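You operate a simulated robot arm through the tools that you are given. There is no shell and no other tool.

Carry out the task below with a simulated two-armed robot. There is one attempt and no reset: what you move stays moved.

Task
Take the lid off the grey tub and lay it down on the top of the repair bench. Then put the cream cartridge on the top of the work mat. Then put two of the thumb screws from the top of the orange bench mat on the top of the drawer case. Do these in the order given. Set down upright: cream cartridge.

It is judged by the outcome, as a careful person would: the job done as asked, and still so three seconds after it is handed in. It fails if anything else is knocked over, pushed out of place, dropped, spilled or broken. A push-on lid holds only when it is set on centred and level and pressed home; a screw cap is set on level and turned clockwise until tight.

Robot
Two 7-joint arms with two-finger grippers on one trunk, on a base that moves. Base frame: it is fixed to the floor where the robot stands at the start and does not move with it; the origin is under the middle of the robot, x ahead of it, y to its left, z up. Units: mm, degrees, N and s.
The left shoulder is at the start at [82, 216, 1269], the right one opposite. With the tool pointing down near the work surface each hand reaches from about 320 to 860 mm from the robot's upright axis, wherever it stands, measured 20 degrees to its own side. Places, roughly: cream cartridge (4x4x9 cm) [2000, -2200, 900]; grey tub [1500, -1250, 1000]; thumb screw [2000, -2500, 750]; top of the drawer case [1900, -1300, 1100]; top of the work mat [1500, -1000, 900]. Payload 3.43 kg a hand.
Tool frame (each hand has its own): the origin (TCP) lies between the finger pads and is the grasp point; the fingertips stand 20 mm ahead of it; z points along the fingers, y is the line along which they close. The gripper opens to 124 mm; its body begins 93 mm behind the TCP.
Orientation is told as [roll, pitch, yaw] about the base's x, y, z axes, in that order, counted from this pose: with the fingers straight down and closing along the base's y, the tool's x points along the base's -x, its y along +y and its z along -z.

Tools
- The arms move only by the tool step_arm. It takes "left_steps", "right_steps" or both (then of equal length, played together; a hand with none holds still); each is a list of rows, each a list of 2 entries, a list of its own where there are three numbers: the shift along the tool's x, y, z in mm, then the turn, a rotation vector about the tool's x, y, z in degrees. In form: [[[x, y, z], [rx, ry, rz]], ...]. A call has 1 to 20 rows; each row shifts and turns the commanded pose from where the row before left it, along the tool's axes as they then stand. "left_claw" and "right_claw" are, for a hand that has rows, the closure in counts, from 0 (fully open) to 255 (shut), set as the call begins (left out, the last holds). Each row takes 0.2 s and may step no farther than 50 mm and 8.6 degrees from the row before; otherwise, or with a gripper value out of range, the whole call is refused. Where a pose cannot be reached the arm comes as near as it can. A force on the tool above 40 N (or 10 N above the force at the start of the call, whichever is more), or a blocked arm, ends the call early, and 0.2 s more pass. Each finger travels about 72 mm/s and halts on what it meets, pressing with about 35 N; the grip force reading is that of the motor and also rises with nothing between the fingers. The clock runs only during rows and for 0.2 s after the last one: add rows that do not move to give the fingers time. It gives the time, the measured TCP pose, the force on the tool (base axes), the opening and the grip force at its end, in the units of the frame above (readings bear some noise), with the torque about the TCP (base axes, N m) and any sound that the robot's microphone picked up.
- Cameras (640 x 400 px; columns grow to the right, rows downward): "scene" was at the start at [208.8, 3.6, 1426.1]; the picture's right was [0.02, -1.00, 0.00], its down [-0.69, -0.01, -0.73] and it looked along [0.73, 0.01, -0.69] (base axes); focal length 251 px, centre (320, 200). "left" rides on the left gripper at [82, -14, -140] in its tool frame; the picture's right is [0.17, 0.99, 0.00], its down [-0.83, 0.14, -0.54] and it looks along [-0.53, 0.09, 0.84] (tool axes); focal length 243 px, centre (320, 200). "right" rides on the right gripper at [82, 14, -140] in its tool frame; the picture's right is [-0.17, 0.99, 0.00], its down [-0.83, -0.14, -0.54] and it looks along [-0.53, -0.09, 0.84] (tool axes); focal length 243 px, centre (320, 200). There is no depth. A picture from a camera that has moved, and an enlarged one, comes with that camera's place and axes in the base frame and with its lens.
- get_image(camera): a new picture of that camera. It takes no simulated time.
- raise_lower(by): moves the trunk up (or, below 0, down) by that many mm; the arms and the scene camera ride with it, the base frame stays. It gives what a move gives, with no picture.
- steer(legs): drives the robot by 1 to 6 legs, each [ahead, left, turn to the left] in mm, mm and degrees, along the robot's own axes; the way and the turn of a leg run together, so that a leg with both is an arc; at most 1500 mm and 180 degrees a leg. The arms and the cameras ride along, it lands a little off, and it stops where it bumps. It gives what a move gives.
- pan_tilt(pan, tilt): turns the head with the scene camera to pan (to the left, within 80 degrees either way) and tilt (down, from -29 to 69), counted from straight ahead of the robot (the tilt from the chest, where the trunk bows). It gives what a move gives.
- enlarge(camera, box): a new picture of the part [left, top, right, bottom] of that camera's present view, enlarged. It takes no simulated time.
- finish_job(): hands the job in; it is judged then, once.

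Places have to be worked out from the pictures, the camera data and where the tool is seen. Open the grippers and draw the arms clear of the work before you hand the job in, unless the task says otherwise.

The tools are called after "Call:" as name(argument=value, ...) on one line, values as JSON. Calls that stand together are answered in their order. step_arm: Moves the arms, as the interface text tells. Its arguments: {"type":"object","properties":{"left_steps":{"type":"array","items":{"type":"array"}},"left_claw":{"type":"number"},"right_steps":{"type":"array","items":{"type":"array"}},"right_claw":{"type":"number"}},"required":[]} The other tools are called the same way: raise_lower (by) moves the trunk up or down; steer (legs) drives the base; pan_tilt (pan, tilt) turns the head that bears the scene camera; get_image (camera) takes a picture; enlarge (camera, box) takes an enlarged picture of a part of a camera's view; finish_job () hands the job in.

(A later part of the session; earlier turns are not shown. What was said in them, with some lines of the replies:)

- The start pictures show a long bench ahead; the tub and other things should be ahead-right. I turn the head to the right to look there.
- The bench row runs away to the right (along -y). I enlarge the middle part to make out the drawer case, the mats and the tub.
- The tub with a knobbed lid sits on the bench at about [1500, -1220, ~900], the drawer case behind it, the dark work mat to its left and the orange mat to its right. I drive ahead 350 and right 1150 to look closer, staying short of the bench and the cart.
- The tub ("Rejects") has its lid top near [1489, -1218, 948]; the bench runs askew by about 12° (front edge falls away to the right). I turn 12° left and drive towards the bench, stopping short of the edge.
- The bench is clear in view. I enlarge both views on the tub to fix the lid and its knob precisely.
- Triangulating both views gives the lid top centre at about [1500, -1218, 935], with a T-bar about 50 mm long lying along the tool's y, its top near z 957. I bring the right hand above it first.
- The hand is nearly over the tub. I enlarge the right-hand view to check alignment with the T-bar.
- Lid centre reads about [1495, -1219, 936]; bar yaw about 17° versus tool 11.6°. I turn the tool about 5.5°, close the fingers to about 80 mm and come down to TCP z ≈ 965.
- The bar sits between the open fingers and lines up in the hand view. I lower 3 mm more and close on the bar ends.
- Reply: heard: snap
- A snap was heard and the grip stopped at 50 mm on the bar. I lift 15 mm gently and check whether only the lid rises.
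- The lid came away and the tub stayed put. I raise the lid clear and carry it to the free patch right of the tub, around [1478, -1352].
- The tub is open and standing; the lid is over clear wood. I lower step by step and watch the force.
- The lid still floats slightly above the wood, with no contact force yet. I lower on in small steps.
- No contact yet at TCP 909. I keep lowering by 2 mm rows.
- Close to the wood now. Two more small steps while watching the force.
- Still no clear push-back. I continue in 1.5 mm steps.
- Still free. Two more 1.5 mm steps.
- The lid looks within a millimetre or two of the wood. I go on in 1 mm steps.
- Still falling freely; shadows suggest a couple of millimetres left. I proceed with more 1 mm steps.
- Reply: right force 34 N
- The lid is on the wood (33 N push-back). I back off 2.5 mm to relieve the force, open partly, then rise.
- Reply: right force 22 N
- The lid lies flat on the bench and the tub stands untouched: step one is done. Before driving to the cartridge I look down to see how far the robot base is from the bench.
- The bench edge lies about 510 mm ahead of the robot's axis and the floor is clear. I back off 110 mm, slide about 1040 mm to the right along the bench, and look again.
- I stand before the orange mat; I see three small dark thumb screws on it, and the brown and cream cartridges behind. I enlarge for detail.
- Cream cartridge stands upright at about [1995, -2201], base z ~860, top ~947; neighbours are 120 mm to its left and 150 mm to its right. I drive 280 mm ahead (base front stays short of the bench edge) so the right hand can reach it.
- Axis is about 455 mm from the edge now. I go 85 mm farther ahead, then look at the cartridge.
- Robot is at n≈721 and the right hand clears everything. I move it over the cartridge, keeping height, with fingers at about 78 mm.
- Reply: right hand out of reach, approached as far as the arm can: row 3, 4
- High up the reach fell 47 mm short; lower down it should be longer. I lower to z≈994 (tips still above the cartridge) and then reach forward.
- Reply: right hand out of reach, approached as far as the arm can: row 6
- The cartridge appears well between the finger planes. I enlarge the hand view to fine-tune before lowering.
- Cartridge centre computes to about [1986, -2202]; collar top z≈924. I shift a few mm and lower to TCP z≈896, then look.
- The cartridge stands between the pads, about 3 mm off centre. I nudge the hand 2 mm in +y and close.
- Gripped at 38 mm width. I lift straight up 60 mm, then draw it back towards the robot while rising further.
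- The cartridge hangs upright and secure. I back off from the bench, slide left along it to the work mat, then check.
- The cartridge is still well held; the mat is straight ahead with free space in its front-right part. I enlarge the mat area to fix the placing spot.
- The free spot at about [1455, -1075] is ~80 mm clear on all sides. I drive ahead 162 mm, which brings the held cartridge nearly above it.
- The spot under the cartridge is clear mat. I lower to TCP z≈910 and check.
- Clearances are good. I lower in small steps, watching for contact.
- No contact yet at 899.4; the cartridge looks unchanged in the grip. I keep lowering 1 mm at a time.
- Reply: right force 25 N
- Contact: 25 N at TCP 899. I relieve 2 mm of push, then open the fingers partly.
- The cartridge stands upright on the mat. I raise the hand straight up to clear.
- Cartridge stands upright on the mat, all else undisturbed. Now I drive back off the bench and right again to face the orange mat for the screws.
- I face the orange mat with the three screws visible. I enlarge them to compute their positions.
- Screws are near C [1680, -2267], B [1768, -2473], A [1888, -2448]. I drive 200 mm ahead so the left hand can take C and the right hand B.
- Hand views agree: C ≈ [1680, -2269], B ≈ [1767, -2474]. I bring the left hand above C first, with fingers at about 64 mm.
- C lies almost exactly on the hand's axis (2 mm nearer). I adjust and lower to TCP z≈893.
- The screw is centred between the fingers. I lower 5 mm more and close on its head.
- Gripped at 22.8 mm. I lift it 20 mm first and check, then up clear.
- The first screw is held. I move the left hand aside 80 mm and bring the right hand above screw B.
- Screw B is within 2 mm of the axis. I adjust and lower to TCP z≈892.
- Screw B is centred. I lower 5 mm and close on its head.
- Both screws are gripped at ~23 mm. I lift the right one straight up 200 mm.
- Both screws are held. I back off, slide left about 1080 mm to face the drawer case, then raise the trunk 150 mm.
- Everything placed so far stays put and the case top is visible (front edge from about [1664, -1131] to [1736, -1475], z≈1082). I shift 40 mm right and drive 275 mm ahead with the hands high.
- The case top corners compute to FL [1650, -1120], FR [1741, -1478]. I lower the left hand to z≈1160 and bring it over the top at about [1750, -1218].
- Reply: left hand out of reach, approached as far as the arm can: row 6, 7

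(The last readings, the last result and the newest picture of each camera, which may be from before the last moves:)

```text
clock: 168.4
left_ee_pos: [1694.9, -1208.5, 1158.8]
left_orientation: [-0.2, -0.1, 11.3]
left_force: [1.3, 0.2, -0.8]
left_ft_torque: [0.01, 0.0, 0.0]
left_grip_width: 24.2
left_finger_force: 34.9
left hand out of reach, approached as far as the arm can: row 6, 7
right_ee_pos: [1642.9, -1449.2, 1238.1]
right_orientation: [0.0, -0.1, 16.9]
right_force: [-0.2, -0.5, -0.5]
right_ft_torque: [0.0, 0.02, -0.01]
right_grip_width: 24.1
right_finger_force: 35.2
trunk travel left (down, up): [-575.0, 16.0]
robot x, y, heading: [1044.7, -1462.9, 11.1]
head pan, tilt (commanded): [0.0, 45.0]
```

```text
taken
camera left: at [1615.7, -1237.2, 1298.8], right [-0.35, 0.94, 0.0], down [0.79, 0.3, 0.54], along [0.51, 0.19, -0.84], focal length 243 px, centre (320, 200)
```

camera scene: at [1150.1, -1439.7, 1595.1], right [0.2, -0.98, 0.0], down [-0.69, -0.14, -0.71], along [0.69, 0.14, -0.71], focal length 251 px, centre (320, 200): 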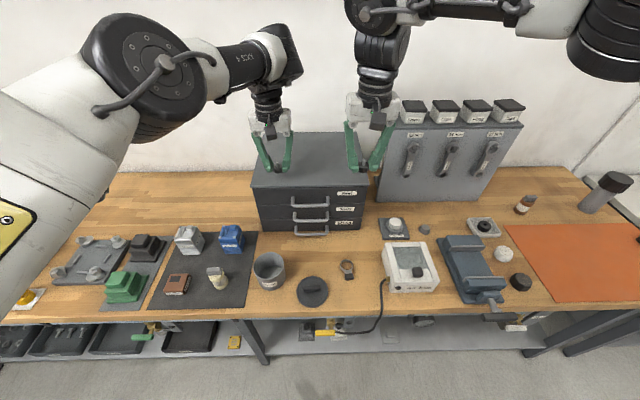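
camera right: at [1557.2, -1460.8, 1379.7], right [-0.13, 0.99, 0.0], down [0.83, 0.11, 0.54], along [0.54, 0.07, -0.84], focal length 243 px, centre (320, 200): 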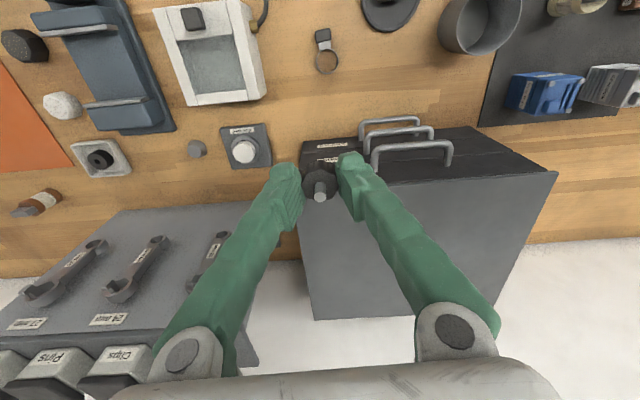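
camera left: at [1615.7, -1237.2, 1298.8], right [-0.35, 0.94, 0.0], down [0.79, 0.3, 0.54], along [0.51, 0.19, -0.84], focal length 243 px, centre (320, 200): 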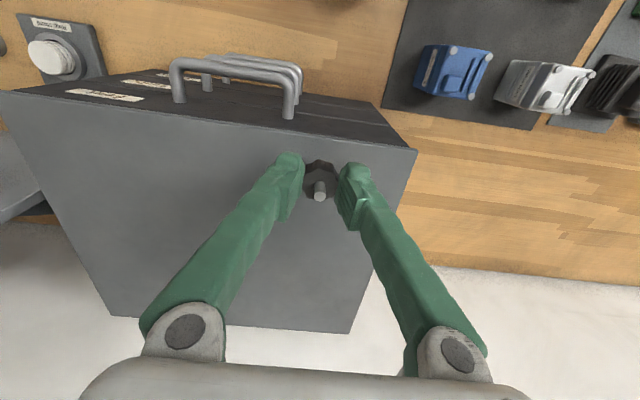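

Raising the trunk drew the shoulders back, so the left hand reached only 20 mm past the case's front edge. I retract the left hand and lift it, pull the right one back a little, then lower the trunk again for more reach.

Call:
step_arm(left_steps=[[[40, 0, 0], [0, 0, 0]], [[40, 0, 0], [0, 0, 0]], [[40, 0, 0], [0, 0, 0]], [[40, 0, 0], [0, 0, 0]], [[0, 0, -40], [0, 0, 0]], [[0, 0, -40], [0, 0, 0]], [[0, 0, 0], [0, 0, 0]]], right_steps=[[[20, 0, 0], [0, 0, 0]], [[20, 0, 0], [0, 0, 0]], [[20, 0, 0], [0, 0, 0]], [[0, 0, 0], [0, 0, 0]], [[0, 0, 0], [0, 0, 0]], [[0, 0, 0], [0, 0, 0]], [[0, 0, 0], [0, 0, 0]]], left_claw=255, right_claw=255)

Call:
raise_lower(by=-110)

Call:
get_image(camera="scene")

```text
clock: 170.0
left_ee_pos: [1536.9, -1237.9, 1236.9]
left_orientation: [-0.1, 0.0, 11.4]
left_force: [0.6, -0.5, -0.7]
left_ft_torque: [-0.01, 0.04, 0.04]
left_grip_width: 23.9
left_finger_force: 35.4
right_ee_pos: [1586.7, -1464.6, 1237.3]
right_orientation: [0.0, -0.1, 16.7]
right_force: [-1.2, -1.1, 0.1]
right_ft_torque: [-0.05, 0.01, -0.01]
right_grip_width: 24.1
right_finger_force: 34.3
trunk travel left (down, up): [-575.0, 16.0]
robot x, y, heading: [1043.1, -1464.7, 11.6]
head pan, tilt (commanded): [0.0, 45.0]
```

```text
clock: 171.5
left_ee_pos: [1536.9, -1240.1, 1129.7]
left_orientation: [-0.1, -0.2, 11.2]
left_force: [-0.4, 0.6, 0.2]
left_ft_torque: [0.01, -0.03, 0.02]
left_grip_width: 24.2
left_finger_force: 34.7
right_ee_pos: [1585.4, -1466.8, 1128.6]
right_orientation: [0.0, -0.2, 16.8]
right_force: [0.5, 1.2, -0.3]
right_ft_torque: [-0.01, -0.03, 0.0]
right_grip_width: 24.0
right_finger_force: 35.2
trunk travel left (down, up): [-465.0, 126.0]
robot x, y, heading: [1044.3, -1463.6, 11.4]
head pan, tilt (commanded): [0.0, 45.0]
```

```text
taken
camera scene: at [1231.7, -1423.2, 1467.4], right [0.2, -0.98, 0.0], down [-0.69, -0.14, -0.71], along [0.69, 0.14, -0.71], focal length 251 px, centre (320, 200)
```

scene: 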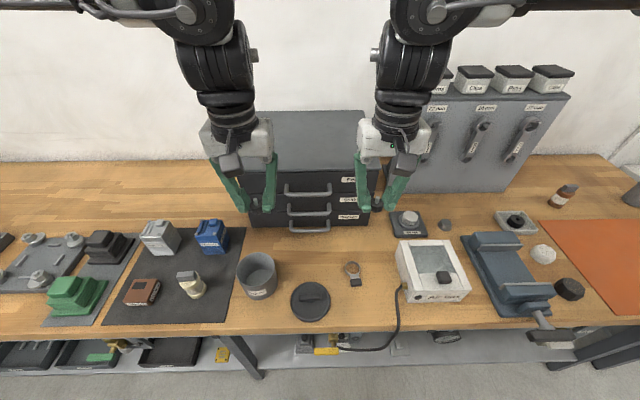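

The shoulders came forward again. I raise the left hand 15 mm and reach over the case top to about [1735, -1205].

Call:
step_arm(left_steps=[[[0, 0, -15], [0, 0, 0]], [[-40.2, -0.8, 0], [0, 0, 0]], [[-40.2, -0.8, 0], [0, 0, 0]], [[-40.2, -0.8, 0], [0, 0, 0]], [[-40.2, -0.8, 0], [0, 0, 0]], [[-40.2, -0.8, 0], [0, 0, 0]], [[0, 0, 0], [0, 0, 0]]], left_claw=255)

Call:
get_image(camera="left")

Call:
get_image(camera="scene")

```text
clock: 173.3
left_ee_pos: [1725.4, -1165.7, 1143.8]
left_orientation: [-0.9, 0.1, 14.8]
left_force: [-0.5, -0.2, -0.2]
left_ft_torque: [0.02, -0.04, -0.01]
left_grip_width: 15.1
left_finger_force: 34.7
left hand out of reach, approached as far as the arm can: row 6
right_ee_pos: [1584.1, -1467.3, 1127.9]
right_orientation: [0.0, -0.2, 16.7]
right_force: [-0.5, 0.5, 0.1]
right_ft_torque: [-0.04, 0.0, 0.01]
right_grip_width: 23.8
right_finger_force: 34.5
trunk travel left (down, up): [-465.0, 126.0]
robot x, y, heading: [1041.8, -1460.6, 11.3]
head pan, tilt (commanded): [0.0, 45.0]
stopped in row 7 (left hand): the arm was blocked; the commanded pose is now the measured one
```

```text
taken
camera left: at [1648.8, -1197.8, 1284.1], right [-0.41, 0.91, -0.01], down [0.77, 0.36, 0.53], along [0.49, 0.21, -0.84], focal length 243 px, centre (320, 200)
```

left: 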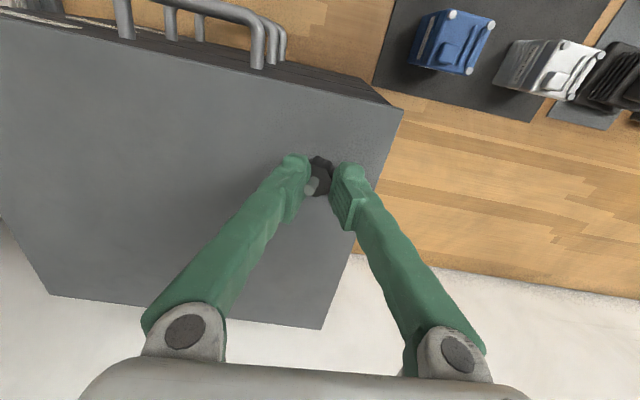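

```text
taken
camera scene: at [1232.0, -1423.7, 1467.3], right [0.19, -0.98, 0.0], down [-0.69, -0.14, -0.71], along [0.69, 0.14, -0.71], focal length 251 px, centre (320, 200)
```

scene: 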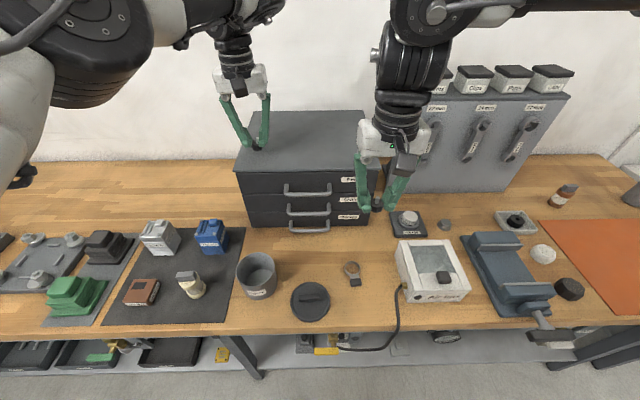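

The left arm was blocked at its reach limit and swung 40 mm aside; the grip reads 15 mm, so the screw may have shifted. I look closely at it.

Call:
enlarge(camera="left", box=[250, 120, 390, 240])

Call:
enlarge(camera="scene", box=[190, 50, 330, 170])

```text
3.33 times, centred on (320, 180) of left
camera zoom: at [1648.8, -1197.8, 1284.1], right [-0.41, 0.91, -0.01], down [0.77, 0.36, 0.53], along [0.49, 0.21, -0.84], focal length 809 px, centre (320, 267)
```

zoom: 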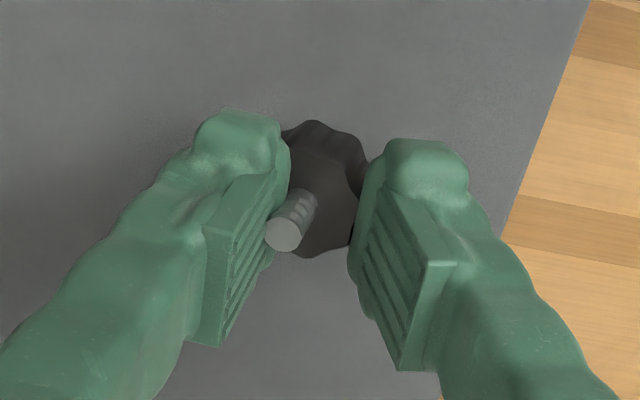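

```text
3.33 times, centred on (260, 110) of scene
camera zoom: at [1232.0, -1423.7, 1467.3], right [0.19, -0.98, 0.0], down [-0.69, -0.14, -0.71], along [0.69, 0.14, -0.71], focal length 836 px, centre (520, 500)
```

zoom: 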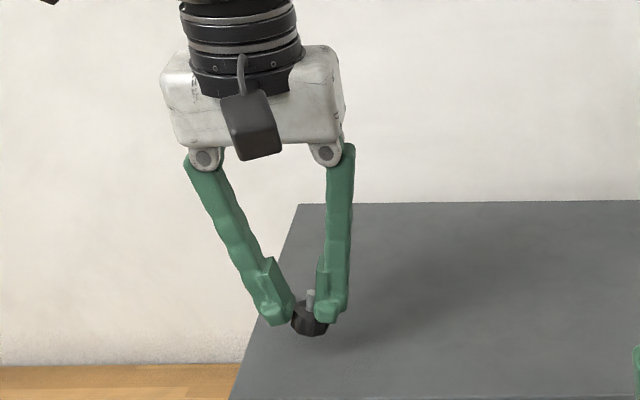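

The screw has slid to the fingertips but is still pinched, and it hangs over the case top well inside its edges (about [1735, -1160]). I lower gently right here.

Call:
step_arm(left_steps=[[[0, 0, 3], [0, 0, 0]], [[0, 0, 3], [0, 0, 0]], [[0, 0, 3], [0, 0, 0]], [[0, 0, 0], [0, 0, 0]]])

Call:
enlarge(camera="left", box=[250, 120, 390, 240])

Call:
enlarge(camera="scene", box=[190, 50, 330, 170])

```text
clock: 174.3
left_ee_pos: [1725.7, -1165.1, 1132.0]
left_orientation: [-0.6, 0.3, 14.8]
left_force: [0.7, 0.1, -0.1]
left_ft_torque: [0.0, -0.01, 0.0]
left_grip_width: 15.2
left_finger_force: 34.9
right_ee_pos: [1584.8, -1466.9, 1127.3]
right_orientation: [0.0, 0.0, 16.8]
right_force: [0.0, -0.7, -0.1]
right_ft_torque: [0.02, 0.0, 0.02]
right_grip_width: 24.0
right_finger_force: 35.1
trunk travel left (down, up): [-465.0, 126.0]
robot x, y, heading: [1040.1, -1461.7, 11.0]
head pan, tilt (commanded): [0.0, 45.0]
```

```text
3.33 times, centred on (320, 180) of left
camera zoom: at [1649.0, -1198.0, 1273.1], right [-0.41, 0.91, -0.01], down [0.77, 0.35, 0.53], along [0.49, 0.21, -0.85], focal length 809 px, centre (320, 267)
```

zoom: 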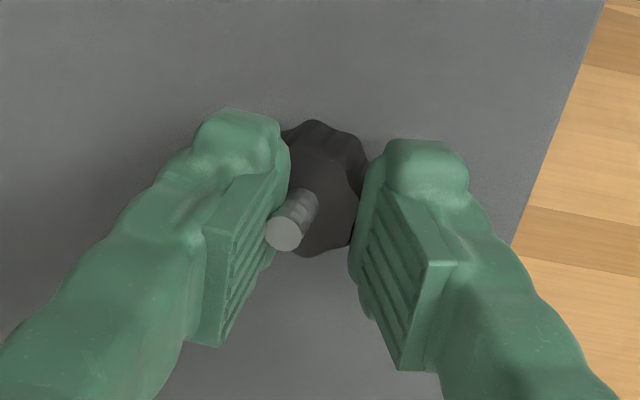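

```text
3.33 times, centred on (260, 110) of scene
camera zoom: at [1232.2, -1423.5, 1467.2], right [0.19, -0.98, 0.0], down [-0.69, -0.14, -0.71], along [0.69, 0.14, -0.71], focal length 836 px, centre (520, 500)
```

zoom: 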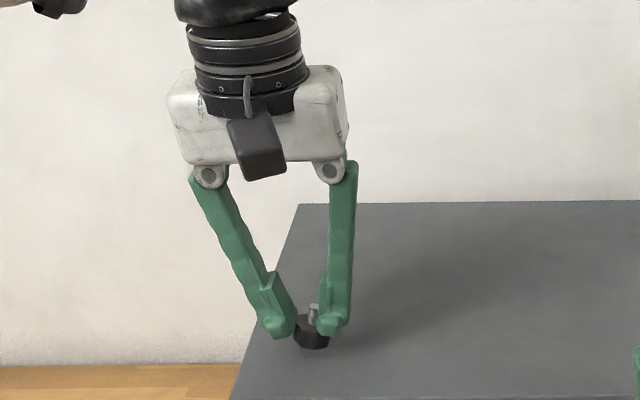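

The grip is holding steady. I continue to lower slowly.

Call:
step_arm(left_steps=[[[0, 0, 3], [0, 0, 0]], [[0, 0, 3], [0, 0, 0]], [[0, 0, 0], [0, 0, 0]]])

Call:
step_arm(left_steps=[[[0, 0, 2], [0, 0, 0]], [[0, 0, 2], [0, 0, 0]], [[0, 0, 0], [0, 0, 0]]])

Call:
enlarge(camera="scene", box=[190, 50, 330, 170])

```text
clock: 175.1
left_ee_pos: [1724.5, -1164.6, 1126.5]
left_orientation: [-0.6, 0.3, 14.8]
left_force: [-0.2, 0.6, 0.5]
left_ft_torque: [-0.02, 0.0, 0.01]
left_grip_width: 15.3
left_finger_force: 35.1
right_ee_pos: [1584.7, -1466.7, 1128.0]
right_orientation: [0.0, 0.0, 16.8]
right_force: [-0.2, 0.0, 0.1]
right_ft_torque: [0.07, -0.01, 0.0]
right_grip_width: 24.2
right_finger_force: 34.8
trunk travel left (down, up): [-465.0, 126.0]
robot x, y, heading: [1040.1, -1461.6, 11.0]
head pan, tilt (commanded): [0.0, 45.0]
```

```text
clock: 175.9
left_ee_pos: [1725.2, -1164.9, 1122.0]
left_orientation: [-0.5, 0.3, 14.9]
left_force: [-0.9, -0.7, 0.3]
left_ft_torque: [-0.02, -0.03, 0.0]
left_grip_width: 15.4
left_finger_force: 34.9
right_ee_pos: [1585.5, -1467.2, 1128.3]
right_orientation: [-0.1, 0.0, 16.8]
right_force: [0.2, -0.4, 0.0]
right_ft_torque: [0.02, -0.02, 0.0]
right_grip_width: 24.1
right_finger_force: 35.4
trunk travel left (down, up): [-465.0, 126.0]
robot x, y, heading: [1039.9, -1461.9, 11.3]
head pan, tilt (commanded): [0.0, 45.0]
```

```text
3.33 times, centred on (260, 110) of scene
camera zoom: at [1232.2, -1423.1, 1467.2], right [0.19, -0.98, 0.0], down [-0.69, -0.14, -0.71], along [0.69, 0.14, -0.71], focal length 836 px, centre (520, 500)
```

zoom: 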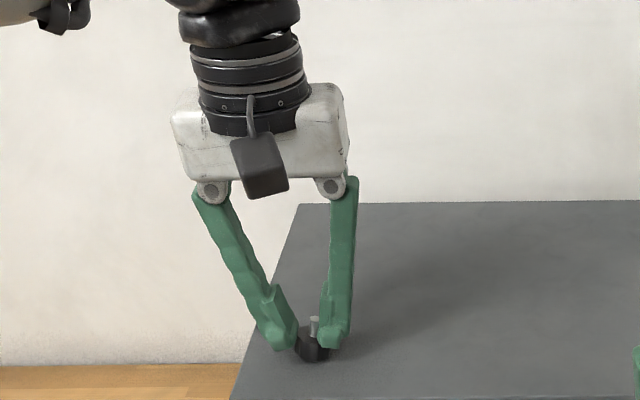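

Still free. I continue 2 mm at a time, watching force.

Call:
step_arm(left_steps=[[[0, 0, 2], [0, 0, 0]], [[0, 0, 0], [0, 0, 0]]])

Call:
step_arm(left_steps=[[[0, 0, 2], [0, 0, 0]], [[0, 0, 0], [0, 0, 0]]])

Call:
step_arm(left_steps=[[[0, 0, 2], [0, 0, 0]], [[0, 0, 0], [0, 0, 0]]])

Call:
enlarge(camera="scene", box=[190, 80, 310, 170])

```text
clock: 176.5
left_ee_pos: [1724.7, -1164.7, 1120.1]
left_orientation: [-0.6, 0.1, 14.9]
left_force: [0.3, -0.4, 7.2]
left_ft_torque: [-0.13, -0.01, 0.01]
left_grip_width: 15.2
left_finger_force: 35.0
right_ee_pos: [1584.6, -1466.5, 1129.5]
right_orientation: [-0.1, -0.2, 16.8]
right_force: [-0.7, 0.6, -0.4]
right_ft_torque: [-0.03, 0.0, 0.02]
right_grip_width: 23.8
right_finger_force: 34.8
trunk travel left (down, up): [-465.0, 126.0]
robot x, y, heading: [1039.7, -1467.0, 11.0]
head pan, tilt (commanded): [0.0, 45.0]
```

```text
clock: 177.1
left_ee_pos: [1724.3, -1163.7, 1119.9]
left_orientation: [-0.4, 0.1, 14.9]
left_force: [2.1, -1.0, 18.7]
left_ft_torque: [-0.26, -0.17, 0.01]
left_grip_width: 15.2
left_finger_force: 34.3
right_ee_pos: [1584.7, -1467.8, 1128.0]
right_orientation: [0.0, -0.2, 16.8]
right_force: [0.0, 0.3, -0.7]
right_ft_torque: [-0.02, -0.02, -0.01]
right_grip_width: 24.0
right_finger_force: 35.1
trunk travel left (down, up): [-465.0, 126.0]
robot x, y, heading: [1045.3, -1459.6, 11.1]
head pan, tilt (commanded): [0.0, 45.0]
```

```text
clock: 177.7
left_ee_pos: [1723.2, -1163.9, 1120.8]
left_orientation: [-0.3, 0.0, 15.0]
left_force: [2.6, -4.2, 29.1]
left_ft_torque: [0.0, -0.09, 0.0]
left_grip_width: 5.9
left_finger_force: 35.4
right_ee_pos: [1583.7, -1467.3, 1128.5]
right_orientation: [0.0, -0.3, 16.8]
right_force: [-0.7, -0.1, 0.2]
right_ft_torque: [0.05, 0.03, 0.06]
right_grip_width: 24.0
right_finger_force: 34.7
trunk travel left (down, up): [-465.0, 126.0]
robot x, y, heading: [1040.9, -1466.1, 11.0]
head pan, tilt (commanded): [0.0, 45.0]
```

```text
4.44 times, centred on (250, 125) of scene
camera zoom: at [1229.4, -1425.1, 1467.7], right [0.19, -0.98, 0.0], down [-0.69, -0.14, -0.71], along [0.69, 0.14, -0.71], focal length 1115 px, centre (631, 533)
```

zoom: 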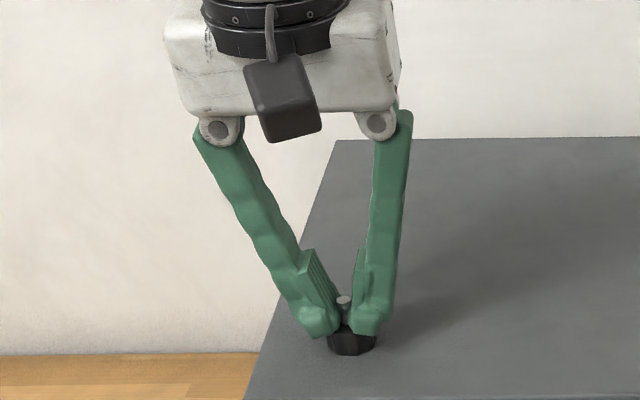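

The screw is seated on the case top and the fingers now pinch only its stud. I relieve the push and open the fingers partly.

Call:
step_arm(left_steps=[[[0, 0, -2.2], [0, 0, 0]], [[0, 0, 0], [0, 0, 0]]])

Call:
step_arm(left_steps=[[[0, 0, 0], [0, 0, 0]], [[0, 0, 0], [0, 0, 0]], [[0, 0, 0], [0, 0, 0]]], left_claw=170)

Call:
enlarge(camera="scene", box=[190, 80, 310, 170])

Call:
enlarge(camera="left", box=[220, 100, 420, 260])

```text
clock: 178.3
left_ee_pos: [1725.7, -1163.3, 1120.8]
left_orientation: [-1.0, 0.3, 15.0]
left_force: [-0.7, 0.0, 1.6]
left_ft_torque: [0.03, 0.03, 0.04]
left_grip_width: 6.1
left_finger_force: 35.3
right_ee_pos: [1585.9, -1466.3, 1126.3]
right_orientation: [0.0, -0.1, 16.7]
right_force: [-0.3, -0.3, -0.3]
right_ft_torque: [0.04, -0.02, 0.01]
right_grip_width: 24.1
right_finger_force: 35.2
trunk travel left (down, up): [-465.0, 126.0]
robot x, y, heading: [1042.0, -1463.0, 11.1]
head pan, tilt (commanded): [0.0, 45.0]
```

```text
clock: 179.1
left_ee_pos: [1726.1, -1163.1, 1120.5]
left_orientation: [-0.9, 0.1, 15.1]
left_force: [0.0, 0.6, -0.4]
left_ft_torque: [-0.01, -0.03, 0.0]
left_grip_width: 41.2
left_finger_force: 0.1
right_ee_pos: [1585.4, -1464.9, 1127.8]
right_orientation: [0.1, -0.1, 16.8]
right_force: [-0.2, -0.6, 0.3]
right_ft_torque: [-0.04, 0.02, 0.02]
right_grip_width: 24.2
right_finger_force: 35.6
trunk travel left (down, up): [-465.0, 126.0]
robot x, y, heading: [1042.5, -1460.5, 11.3]
head pan, tilt (commanded): [0.0, 45.0]
```

```text
4.44 times, centred on (250, 125) of scene
camera zoom: at [1231.9, -1423.4, 1467.2], right [0.19, -0.98, 0.0], down [-0.69, -0.14, -0.71], along [0.69, 0.14, -0.71], focal length 1115 px, centre (631, 533)
```

zoom: 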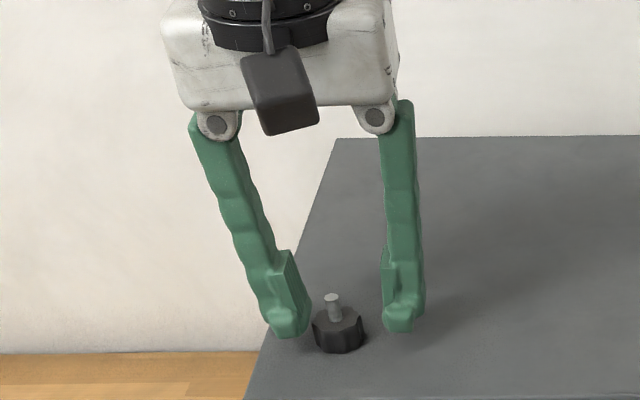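

```text
2.50 times, centred on (320, 180) of left
camera zoom: at [1649.0, -1194.9, 1261.3], right [-0.42, 0.91, -0.02], down [0.76, 0.36, 0.53], along [0.49, 0.21, -0.84], focal length 606 px, centre (320, 250)
```

zoom: 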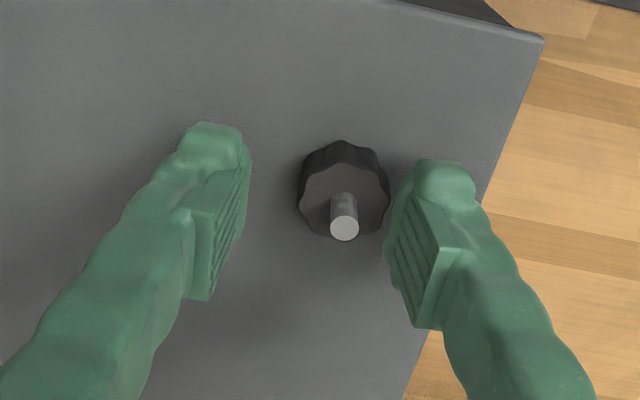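

The screw stands upright on the case top, freed. I open wider, rise while easing back toward the robot so as not to hit the reach limit.

Call:
step_arm(left_steps=[[[0, 0, 0], [0, 0, 0]], [[0, 0, 0], [0, 0, 0]], [[0, 0, -5], [0, 0, 0]], [[4, 0, -6], [0, 0, 0]], [[6, 0, -8], [0, 0, 0]], [[10, 0, -10], [0, 0, 0]], [[20, 0, -12], [0, 0, 0]], [[0, 0, 0], [0, 0, 0]]], left_claw=120)

Call:
get_image(camera="left")

Call:
get_image(camera="scene")

```text
clock: 180.9
left_ee_pos: [1688.1, -1179.8, 1163.0]
left_orientation: [-1.0, 0.1, 14.4]
left_force: [1.6, -0.1, -0.4]
left_ft_torque: [0.02, 0.0, 0.0]
left_grip_width: 65.7
left_finger_force: 0.1
right_ee_pos: [1585.4, -1466.6, 1127.0]
right_orientation: [0.0, -0.2, 16.8]
right_force: [-0.1, -0.7, 0.4]
right_ft_torque: [0.03, 0.03, 0.03]
right_grip_width: 23.8
right_finger_force: 34.9
trunk travel left (down, up): [-465.0, 126.0]
robot x, y, heading: [1041.9, -1464.7, 11.3]
head pan, tilt (commanded): [0.0, 45.0]
```

```text
taken
camera left: at [1610.7, -1210.5, 1303.5], right [-0.41, 0.91, -0.02], down [0.77, 0.35, 0.54], along [0.49, 0.21, -0.84], focal length 243 px, centre (320, 200)
```

left: 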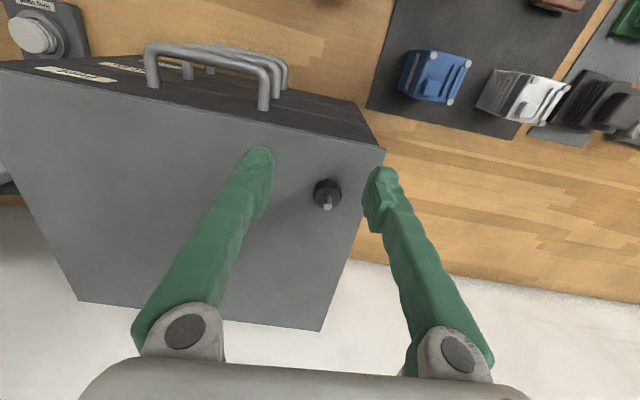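

```text
taken
camera scene: at [1232.7, -1423.4, 1467.1], right [0.19, -0.98, 0.0], down [-0.69, -0.14, -0.71], along [0.69, 0.14, -0.71], focal length 251 px, centre (320, 200)
```

scene: 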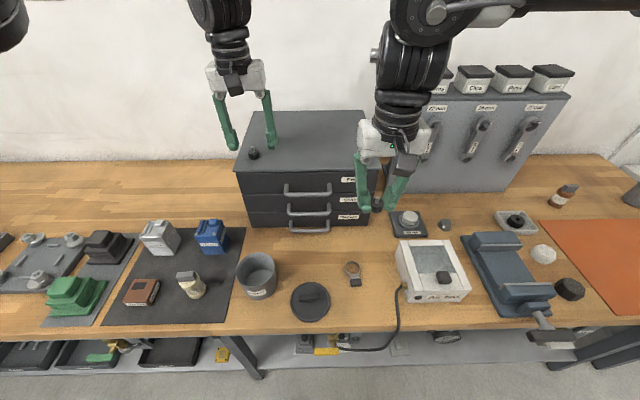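

The first screw stands upright on the front-left of the case top. I retract the left hand and lift the right, and then will shift the robot left and slightly ahead so the right arm reaches straight forward.

Call:
step_arm(left_steps=[[[35, 0, 0], [0, 0, 0]], [[40, 0, 0], [0, 0, 0]], [[40, 0, 0], [0, 0, 0]], [[0, 0, -30], [0, 0, 0]], [[0, 0, -30], [0, 0, 0]], [[0, 0, 0], [0, 0, 0]]], right_steps=[[[0, 0, 0], [0, 0, 0]], [[0, 0, -20], [0, 0, 0]], [[0, 0, -20], [0, 0, 0]], [[0, 0, -20], [0, 0, 0]], [[0, 0, -20], [0, 0, 0]], [[0, 0, 0], [0, 0, 0]]], right_claw=255)

Call:
steer(legs=[[0, 100, 0]])

Call:
raise_lower(by=-40)

Call:
get_image(camera="scene")

Call:
get_image(camera="right")

```text
clock: 182.3
left_ee_pos: [1575.2, -1207.0, 1223.0]
left_orientation: [-1.0, 0.2, 14.5]
left_force: [0.3, 0.2, -0.4]
left_ft_torque: [-0.01, 0.03, -0.01]
left_grip_width: 65.5
left_finger_force: 0.1
right_ee_pos: [1585.5, -1466.2, 1207.5]
right_orientation: [0.0, 0.0, 16.6]
right_force: [0.2, -0.1, -0.4]
right_ft_torque: [-0.03, 0.03, 0.03]
right_grip_width: 24.2
right_finger_force: 35.6
trunk travel left (down, up): [-465.0, 126.0]
robot x, y, heading: [1041.6, -1461.2, 11.0]
head pan, tilt (commanded): [0.0, 45.0]
```

```text
clock: 184.2
left_ee_pos: [1556.6, -1111.0, 1222.4]
left_orientation: [-0.9, 0.1, 14.4]
left_force: [-0.1, -0.1, 0.5]
left_ft_torque: [-0.01, 0.0, 0.0]
left_grip_width: 65.4
left_finger_force: 0.1
right_ee_pos: [1565.7, -1370.6, 1208.6]
right_orientation: [-0.1, 0.0, 16.7]
right_force: [-0.2, -0.3, -0.8]
right_ft_torque: [-0.01, 0.0, 0.03]
right_grip_width: 23.8
right_finger_force: 35.0
trunk travel left (down, up): [-465.0, 126.0]
robot x, y, heading: [1027.8, -1364.1, 11.1]
head pan, tilt (commanded): [0.0, 45.0]
```

```text
clock: 185.1
left_ee_pos: [1556.4, -1110.6, 1183.3]
left_orientation: [-1.0, 0.0, 14.4]
left_force: [0.0, 0.7, -0.6]
left_ft_torque: [0.0, -0.02, -0.02]
left_grip_width: 65.6
left_finger_force: 0.0
right_ee_pos: [1564.0, -1369.4, 1169.3]
right_orientation: [0.0, -0.3, 16.7]
right_force: [0.5, 0.6, 0.6]
right_ft_torque: [0.02, -0.03, -0.04]
right_grip_width: 23.9
right_finger_force: 35.0
trunk travel left (down, up): [-425.0, 166.0]
robot x, y, heading: [1020.9, -1364.4, 11.2]
head pan, tilt (commanded): [0.0, 45.0]
```

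```text
taken
camera scene: at [1225.8, -1323.2, 1423.8], right [0.19, -0.98, 0.0], down [-0.69, -0.14, -0.71], along [0.69, 0.14, -0.71], focal length 251 px, centre (320, 200)
```

scene: 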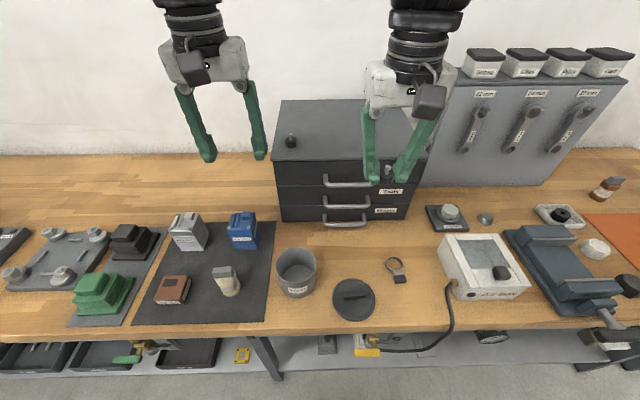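

```text
taken
camera right: at [1481.0, -1380.9, 1309.3], right [-0.12, 0.99, 0.0], down [0.83, 0.1, 0.54], along [0.54, 0.07, -0.84], focal length 243 px, centre (320, 200)
```

right: 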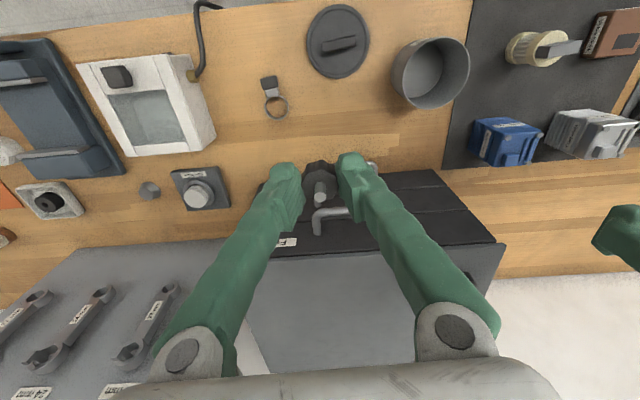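

The first screw is visible standing on the case. I drive 20 mm further ahead, then lower the right hand to z≈1135 and move it over the case top in moderate steps.

Call:
steer(legs=[[20, 0, 0]])

Call:
step_arm(right_steps=[[[0, 0, 17], [0, 0, 0]], [[0, 0, 17], [0, 0, 0]], [[-30, -6, 0], [0, 0, 0]], [[-30, -6, 0], [0, 0, 0]], [[-30, -7, 0], [0, 0, 0]], [[-25, -6, 0], [0, 0, 0]], [[0, 0, 0], [0, 0, 0]]], right_claw=255)

Call:
get_image(camera="scene")

Call:
get_image(camera="right")

```text
clock: 185.9
left_ee_pos: [1572.3, -1109.0, 1186.2]
left_orientation: [-1.0, -0.2, 14.3]
left_force: [0.0, -0.1, -0.3]
left_ft_torque: [0.01, -0.09, -0.02]
left_grip_width: 65.7
left_finger_force: 0.0
right_ee_pos: [1580.4, -1366.3, 1169.5]
right_orientation: [0.0, -0.3, 16.6]
right_force: [-0.8, -0.3, -0.1]
right_ft_torque: [0.0, -0.07, -0.02]
right_grip_width: 24.1
right_finger_force: 34.9
trunk travel left (down, up): [-425.0, 166.0]
robot x, y, heading: [1040.5, -1361.8, 11.2]
head pan, tilt (commanded): [0.0, 45.0]
```

```text
clock: 187.5
left_ee_pos: [1575.5, -1106.5, 1183.3]
left_orientation: [-1.1, 0.1, 14.4]
left_force: [-0.1, 0.1, 1.3]
left_ft_torque: [0.02, -0.02, -0.02]
left_grip_width: 65.5
left_finger_force: 0.1
right_ee_pos: [1701.3, -1357.8, 1134.7]
right_orientation: [0.0, -0.2, 16.7]
right_force: [-0.7, 0.4, 0.4]
right_ft_torque: [0.0, -0.02, 0.0]
right_grip_width: 23.9
right_finger_force: 35.0
trunk travel left (down, up): [-425.0, 166.0]
robot x, y, heading: [1039.5, -1363.0, 11.2]
head pan, tilt (commanded): [0.0, 45.0]
```

```text
taken
camera scene: at [1244.9, -1319.9, 1423.7], right [0.19, -0.98, 0.0], down [-0.69, -0.14, -0.71], along [0.69, 0.14, -0.71], focal length 251 px, centre (320, 200)
```

scene: 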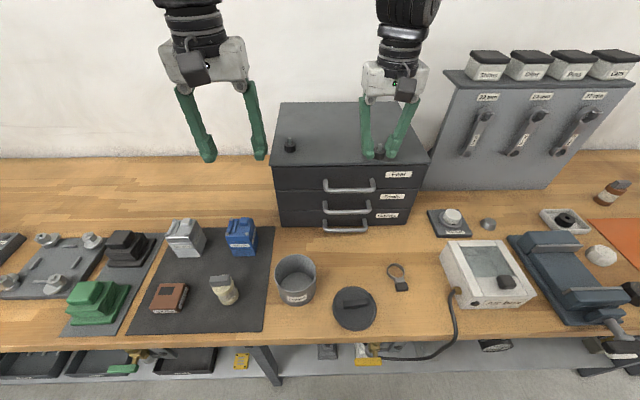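

```text
taken
camera right: at [1617.9, -1368.8, 1275.2], right [-0.12, 0.99, 0.0], down [0.83, 0.1, 0.54], along [0.54, 0.07, -0.84], focal length 243 px, centre (320, 200)
```

right: 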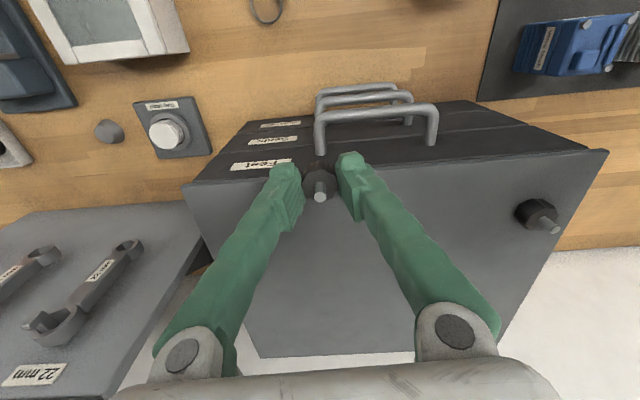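

Another ~60 mm forward is needed to be well inside the edge; the reach model leaves ~15 mm margin. I advance in small steps.

Call:
step_arm(right_steps=[[[-15, -3, 0], [0, 0, 0]], [[-15, -3, 0], [0, 0, 0]], [[-15, -3, 0], [0, 0, 0]], [[0, 0, 0], [0, 0, 0]]])

Call:
get_image(camera="right")

```text
clock: 188.5
left_ee_pos: [1575.3, -1107.7, 1183.7]
left_orientation: [-1.0, 0.1, 14.4]
left_force: [-0.2, 0.3, 0.4]
left_ft_torque: [-0.01, 0.02, 0.02]
left_grip_width: 65.6
left_finger_force: 0.2
right_ee_pos: [1746.7, -1350.9, 1134.3]
right_orientation: [0.0, -0.3, 16.7]
right_force: [-0.1, 0.3, -0.6]
right_ft_torque: [0.03, -0.01, 0.0]
right_grip_width: 24.1
right_finger_force: 35.3
trunk travel left (down, up): [-425.0, 166.0]
robot x, y, heading: [1044.1, -1361.5, 11.0]
head pan, tilt (commanded): [0.0, 45.0]
```

```text
taken
camera right: at [1663.6, -1364.1, 1275.2], right [-0.12, 0.99, 0.0], down [0.83, 0.1, 0.54], along [0.54, 0.07, -0.84], focal length 243 px, centre (320, 200)
```

right: 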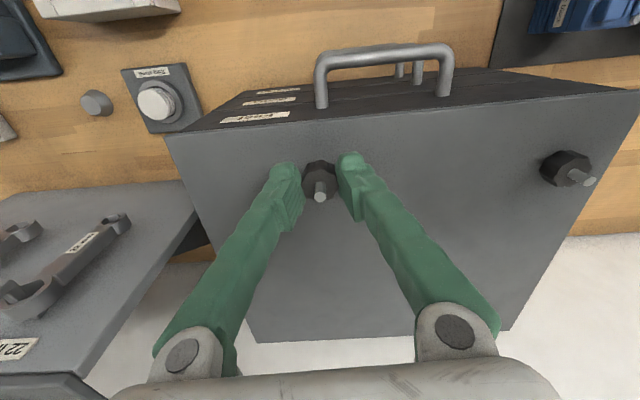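

About 34 mm inside the front edge now. I go 15 mm further, then lower to z≈1115 (just above contact, expected near 1108).

Call:
step_arm(right_steps=[[[-15, -3, 0], [0, 0, 0]], [[0, 0, 0], [0, 0, 0]], [[0, 0, 7], [0, 0, 0]], [[0, 0, 7], [0, 0, 0]], [[0, 0, 4], [0, 0, 0]], [[0, 0, 0], [0, 0, 0]]])

Call:
enlarge(camera="scene", box=[270, 70, 450, 190])

Call:
get_image(camera="right")

```text
clock: 189.9
left_ee_pos: [1574.6, -1107.1, 1183.5]
left_orientation: [-1.0, 0.1, 14.4]
left_force: [1.0, -0.4, 0.6]
left_ft_torque: [0.0, 0.0, -0.01]
left_grip_width: 65.7
left_finger_force: 0.1
right_ee_pos: [1764.1, -1355.5, 1119.6]
right_orientation: [0.5, -0.4, 16.0]
right_force: [0.4, -0.5, 0.7]
right_ft_torque: [0.0, 0.0, 0.03]
right_grip_width: 24.3
right_finger_force: 35.2
trunk travel left (down, up): [-425.0, 166.0]
robot x, y, heading: [1039.4, -1361.3, 11.1]
head pan, tilt (commanded): [0.0, 45.0]
```

```text
3.33 times, centred on (360, 130) of scene
camera zoom: at [1245.3, -1319.3, 1423.6], right [0.19, -0.98, 0.0], down [-0.69, -0.14, -0.71], along [0.69, 0.14, -0.71], focal length 836 px, centre (187, 433)
```

zoom: 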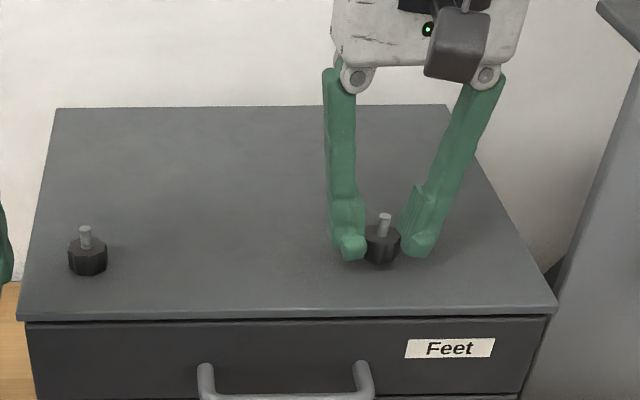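

```text
taken
camera right: at [1681.6, -1367.6, 1260.5], right [-0.11, 0.99, 0.01], down [0.83, 0.09, 0.54], along [0.54, 0.07, -0.84], focal length 243 px, centre (320, 200)
```

right: 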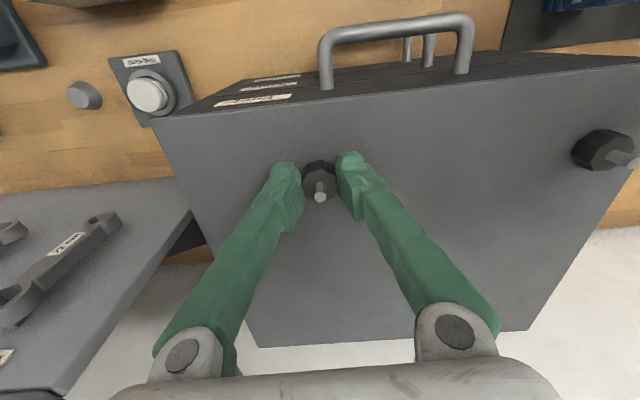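

The screw hangs level, well inside the edges. I lower 2 mm at a time until contact.

Call:
step_arm(right_steps=[[[0, 0, 3], [0, 0, 0]], [[0, 0, 3], [0, 0, 0]], [[0, 0, 0], [0, 0, 0]]])

Call:
step_arm(right_steps=[[[0, 0, 2], [0, 0, 0]], [[0, 0, 0], [0, 0, 0]]])

Call:
step_arm(right_steps=[[[0, 0, 1.5], [0, 0, 0]], [[0, 0, 0], [0, 0, 0]]])

Call:
enlarge(camera="scene", box=[320, 100, 420, 170])

```text
clock: 190.7
left_ee_pos: [1575.1, -1105.7, 1183.4]
left_orientation: [-0.9, 0.1, 14.4]
left_force: [-0.5, 0.4, -0.1]
left_ft_torque: [-0.01, -0.04, -0.01]
left_grip_width: 65.4
left_finger_force: 0.2
right_ee_pos: [1764.7, -1354.6, 1112.0]
right_orientation: [0.2, -0.2, 16.3]
right_force: [-0.4, 0.1, 0.6]
right_ft_torque: [0.02, 0.0, -0.01]
right_grip_width: 24.0
right_finger_force: 34.5
trunk travel left (down, up): [-425.0, 166.0]
robot x, y, heading: [1042.2, -1363.1, 10.7]
head pan, tilt (commanded): [0.0, 45.0]
```

```text
clock: 191.3
left_ee_pos: [1573.4, -1107.9, 1184.7]
left_orientation: [-1.0, -0.1, 14.5]
left_force: [-0.7, -1.0, 0.4]
left_ft_torque: [0.0, 0.02, 0.0]
left_grip_width: 65.8
left_finger_force: 0.0
right_ee_pos: [1763.2, -1354.1, 1112.5]
right_orientation: [-0.1, -0.5, 16.3]
right_force: [7.1, 0.6, 27.3]
right_ft_torque: [-0.07, -0.2, 0.03]
right_grip_width: 23.6
right_finger_force: 35.1
trunk travel left (down, up): [-425.0, 166.0]
robot x, y, heading: [1042.7, -1362.0, 11.1]
head pan, tilt (commanded): [0.0, 45.0]
```

```text
clock: 191.9
left_ee_pos: [1573.5, -1108.0, 1184.2]
left_orientation: [-0.9, 0.0, 14.4]
left_force: [0.6, 0.3, 0.7]
left_ft_torque: [-0.01, 0.02, 0.0]
left_grip_width: 65.6
left_finger_force: 0.0
right_ee_pos: [1762.4, -1353.4, 1109.4]
right_orientation: [0.0, -0.4, 16.5]
right_force: [10.5, -5.0, 35.1]
right_ft_torque: [-0.09, -0.23, -0.05]
right_grip_width: 24.0
right_finger_force: 35.4
trunk travel left (down, up): [-425.0, 166.0]
robot x, y, heading: [1041.0, -1360.3, 11.0]
head pan, tilt (commanded): [0.0, 45.0]
```

```text
5.71 times, centred on (370, 135) of scene
camera zoom: at [1243.2, -1320.5, 1424.1], right [0.19, -0.98, 0.0], down [-0.69, -0.14, -0.71], along [0.69, 0.14, -0.71], focal length 1434 px, centre (34, 571)
```

zoom: 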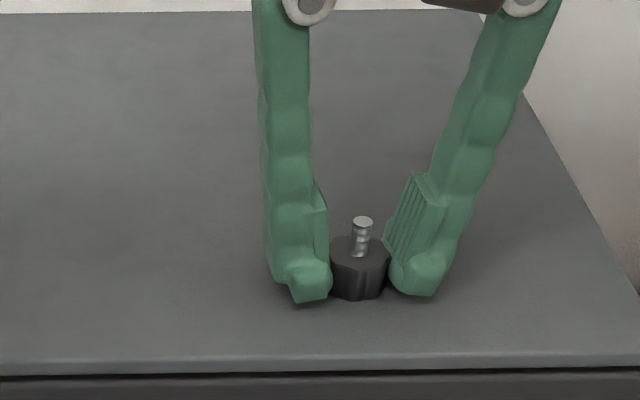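

The screw is seated (35 N push-back). I relieve about 3 mm, then open partly to release it.

Call:
step_arm(right_steps=[[[0, 0, -2.5], [0, 0, 0]], [[0, 0, 0], [0, 0, 0]]])

Call:
step_arm(right_steps=[[[0, 0, 0], [0, 0, 0]], [[0, 0, 0], [0, 0, 0]], [[0, 0, 0], [0, 0, 0]]], right_claw=140)

Call:
enlarge(camera="scene", box=[320, 100, 420, 170])

Call:
get_image(camera="right")

```text
clock: 192.5
left_ee_pos: [1574.9, -1106.1, 1182.6]
left_orientation: [-1.1, 0.0, 14.5]
left_force: [-0.7, 0.4, 0.5]
left_ft_torque: [-0.01, -0.03, 0.01]
left_grip_width: 65.5
left_finger_force: 0.1
right_ee_pos: [1763.4, -1352.7, 1110.7]
right_orientation: [0.3, 0.0, 16.5]
right_force: [0.2, 1.1, 0.1]
right_ft_torque: [0.01, 0.01, -0.01]
right_grip_width: 24.1
right_finger_force: 35.2
trunk travel left (down, up): [-425.0, 166.0]
robot x, y, heading: [1041.4, -1360.5, 11.3]
head pan, tilt (commanded): [0.0, 45.0]
```

```text
clock: 193.3
left_ee_pos: [1574.8, -1107.9, 1182.5]
left_orientation: [-0.9, 0.1, 14.4]
left_force: [-0.8, 0.3, -0.2]
left_ft_torque: [0.0, -0.03, 0.04]
left_grip_width: 65.6
left_finger_force: 0.1
right_ee_pos: [1765.3, -1354.6, 1110.4]
right_orientation: [0.1, -0.1, 16.3]
right_force: [0.2, -1.7, -0.4]
right_ft_torque: [-0.01, 0.01, -0.01]
right_grip_width: 55.8
right_finger_force: 0.0
trunk travel left (down, up): [-425.0, 166.0]
robot x, y, heading: [1042.6, -1362.7, 11.3]
head pan, tilt (commanded): [0.0, 45.0]
```

```text
5.71 times, centred on (370, 135) of scene
camera zoom: at [1245.4, -1319.5, 1423.6], right [0.19, -0.98, 0.0], down [-0.69, -0.14, -0.71], along [0.69, 0.14, -0.71], focal length 1434 px, centre (34, 571)
```

zoom: 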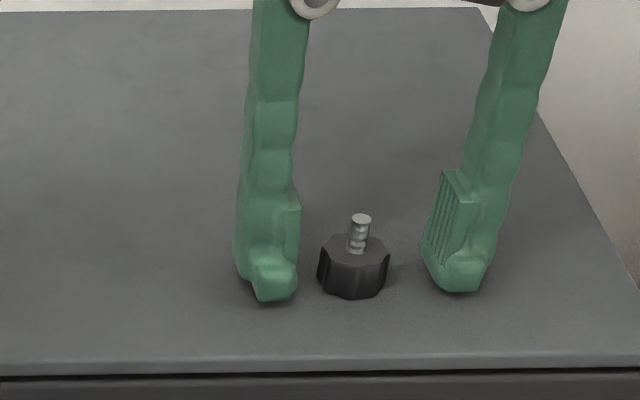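

```text
taken
camera right: at [1681.1, -1365.7, 1250.7], right [-0.12, 0.99, 0.0], down [0.84, 0.1, 0.54], along [0.54, 0.07, -0.84], focal length 243 px, centre (320, 200)
```

right: 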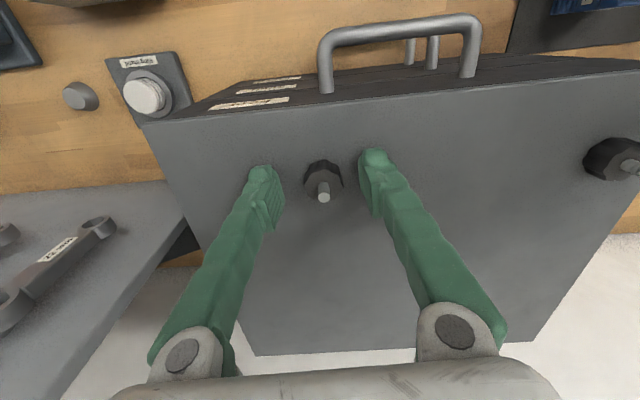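

The second screw stands upright between the opened fingers. I rise while easing back, then retract clear of the case.

Call:
step_arm(right_steps=[[[2, 0, -5], [0, 0, 0]], [[4, 0, -7], [0, 0, 0]], [[6, 0, -9], [0, 0, 0]], [[10, 0, -12], [0, 0, 0]], [[20, 0, -15], [0, 0, 0]], [[35, 0, -10], [0, 0, 0]], [[40, 0, 0], [0, 0, 0]], [[40, 0, 0], [0, 0, 0]], [[0, 0, 0], [0, 0, 0]]])

Call:
get_image(camera="scene")

Call:
enlarge(camera="scene", box=[250, 80, 450, 200])

```text
clock: 195.3
left_ee_pos: [1574.5, -1107.3, 1183.5]
left_orientation: [-0.9, 0.2, 14.4]
left_force: [0.4, -0.1, 0.4]
left_ft_torque: [-0.01, 0.02, -0.04]
left_grip_width: 65.8
left_finger_force: 0.1
right_ee_pos: [1610.4, -1397.6, 1168.1]
right_orientation: [0.0, -0.2, 16.7]
right_force: [0.5, 0.0, 0.1]
right_ft_torque: [0.02, 0.04, 0.0]
right_grip_width: 55.9
right_finger_force: 0.0
trunk travel left (down, up): [-425.0, 166.0]
robot x, y, heading: [1040.2, -1363.2, 11.3]
head pan, tilt (commanded): [0.0, 45.0]
```

```text
taken
camera scene: at [1245.8, -1318.9, 1423.5], right [0.19, -0.98, 0.0], down [-0.69, -0.14, -0.71], along [0.69, 0.14, -0.71], focal length 251 px, centre (320, 200)
```

scene: 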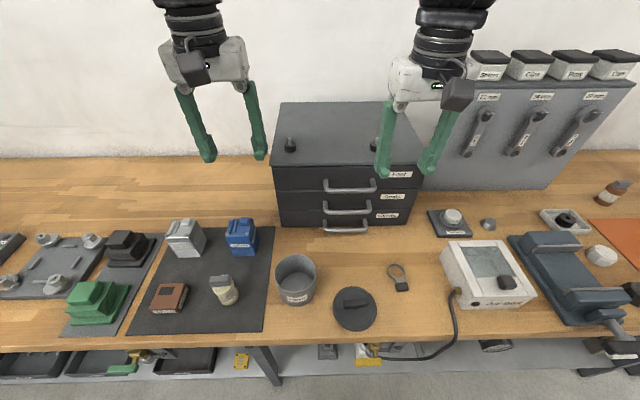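

```text
3.20 times, centred on (350, 140) of scene
camera zoom: at [1245.8, -1318.9, 1423.5], right [0.19, -0.98, 0.0], down [-0.69, -0.14, -0.71], along [0.69, 0.14, -0.71], focal length 803 px, centre (224, 392)
```

zoom: 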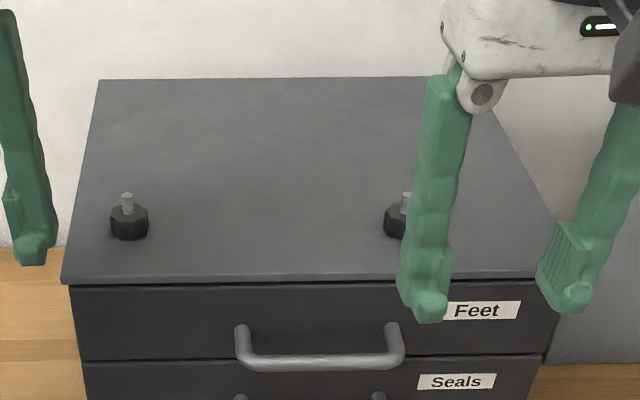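

Both screws stand on the case top. I open both grippers fully, raise the hands a bit, and back the robot away from the bench.

Call:
step_arm(left_steps=[[[20, 0, -15], [0, 0, 0]], [[20, 0, -15], [0, 0, 0]], [[0, 0, 0], [0, 0, 0]]], right_steps=[[[20, 0, -15], [0, 0, 0]], [[20, 0, -15], [0, 0, 0]], [[0, 0, 0], [0, 0, 0]]], left_claw=0, right_claw=0)

Call:
steer(legs=[[-330, 0, 0]])

Call:
get_image(camera="scene")

Call:
enlarge(camera="scene", box=[200, 60, 440, 220])

```text
clock: 196.1
left_ee_pos: [1537.5, -1115.6, 1212.3]
left_orientation: [-1.0, 0.2, 14.3]
left_force: [0.4, 0.4, -0.5]
left_ft_torque: [-0.01, 0.05, 0.03]
left_grip_width: 124.1
left_finger_force: 0.0
right_ee_pos: [1574.5, -1408.6, 1195.7]
right_orientation: [0.0, 0.0, 16.7]
right_force: [0.4, -0.1, -1.2]
right_ft_torque: [0.01, 0.01, 0.0]
right_grip_width: 123.9
right_finger_force: 0.1
trunk travel left (down, up): [-425.0, 166.0]
robot x, y, heading: [1040.9, -1359.9, 11.0]
head pan, tilt (commanded): [0.0, 45.0]
```

```text
clock: 198.7
left_ee_pos: [1215.0, -1178.1, 1212.9]
left_orientation: [-1.0, 0.0, 14.7]
left_force: [0.5, 0.1, -0.7]
left_ft_torque: [0.02, 0.01, 0.05]
left_grip_width: 124.1
left_finger_force: 0.0
right_ee_pos: [1253.2, -1469.8, 1197.0]
right_orientation: [0.0, -0.2, 16.9]
right_force: [-0.2, 0.1, -0.5]
right_ft_torque: [-0.02, -0.01, -0.04]
right_grip_width: 124.1
right_finger_force: 0.0
trunk travel left (down, up): [-425.0, 166.0]
robot x, y, heading: [722.4, -1424.2, 11.4]
head pan, tilt (commanded): [0.0, 45.0]
```

```text
taken
camera scene: at [925.0, -1382.5, 1423.5], right [0.2, -0.98, 0.0], down [-0.69, -0.14, -0.71], along [0.69, 0.14, -0.71], focal length 251 px, centre (320, 200)
```

scene: 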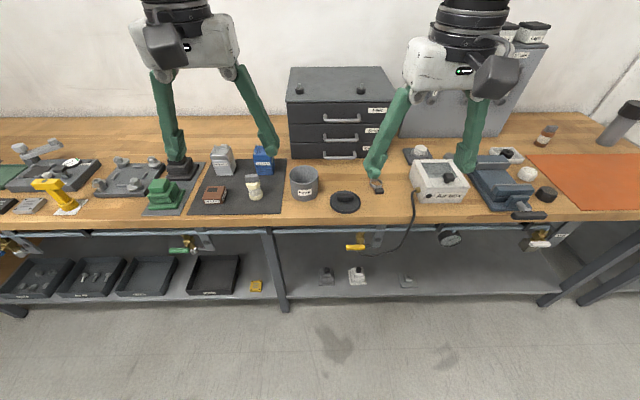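

```text
2.50 times, centred on (320, 140) of scene
camera zoom: at [925.0, -1382.5, 1423.5], right [0.2, -0.98, 0.0], down [-0.69, -0.14, -0.71], along [0.69, 0.14, -0.71], focal length 627 px, centre (320, 350)
```

zoom: 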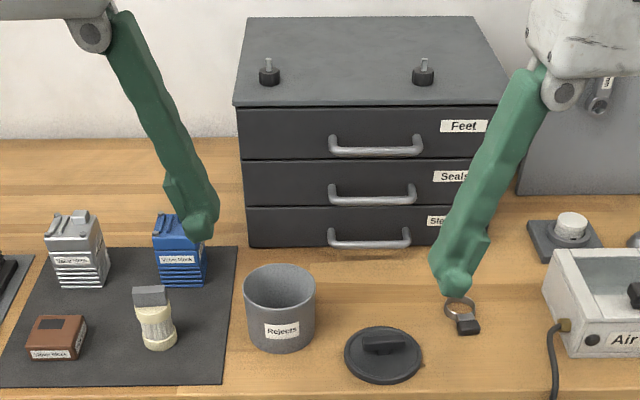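

Both screws stand on the drawer case, the cream cartridge is upright on the work mat, the lid lies flat on the bench, and nothing else has moved. Grippers are open and the arms are clear, so I hand the job in.

Call:
finish_job()

```text
The job is handed in.
```

I finished all three parts in the order asked and handed the job in. I had no result back from the judging when I finished.

- **Lid:** the tub's lid lies flat, handle up, on the repair bench just right of the open tub. The tub itself did not move.
- **Cartridge:** the cream cartridge stands upright on the free front-right part of the work mat, clear of the valve blocks.
- **Screws:** two thumb screws from the orange mat stand on top of the drawer case, well inside its edges. The third screw is still on the mat.

One screw did not go smoothly. The left arm hit its reach limit over the drawer case and the screw slid to the fingertips, but it stayed gripped. I lowered it straight down from there and it was left standing upright.

In the last pictures nothing else was out of place. I left both grippers open and backed the robot away from the bench.
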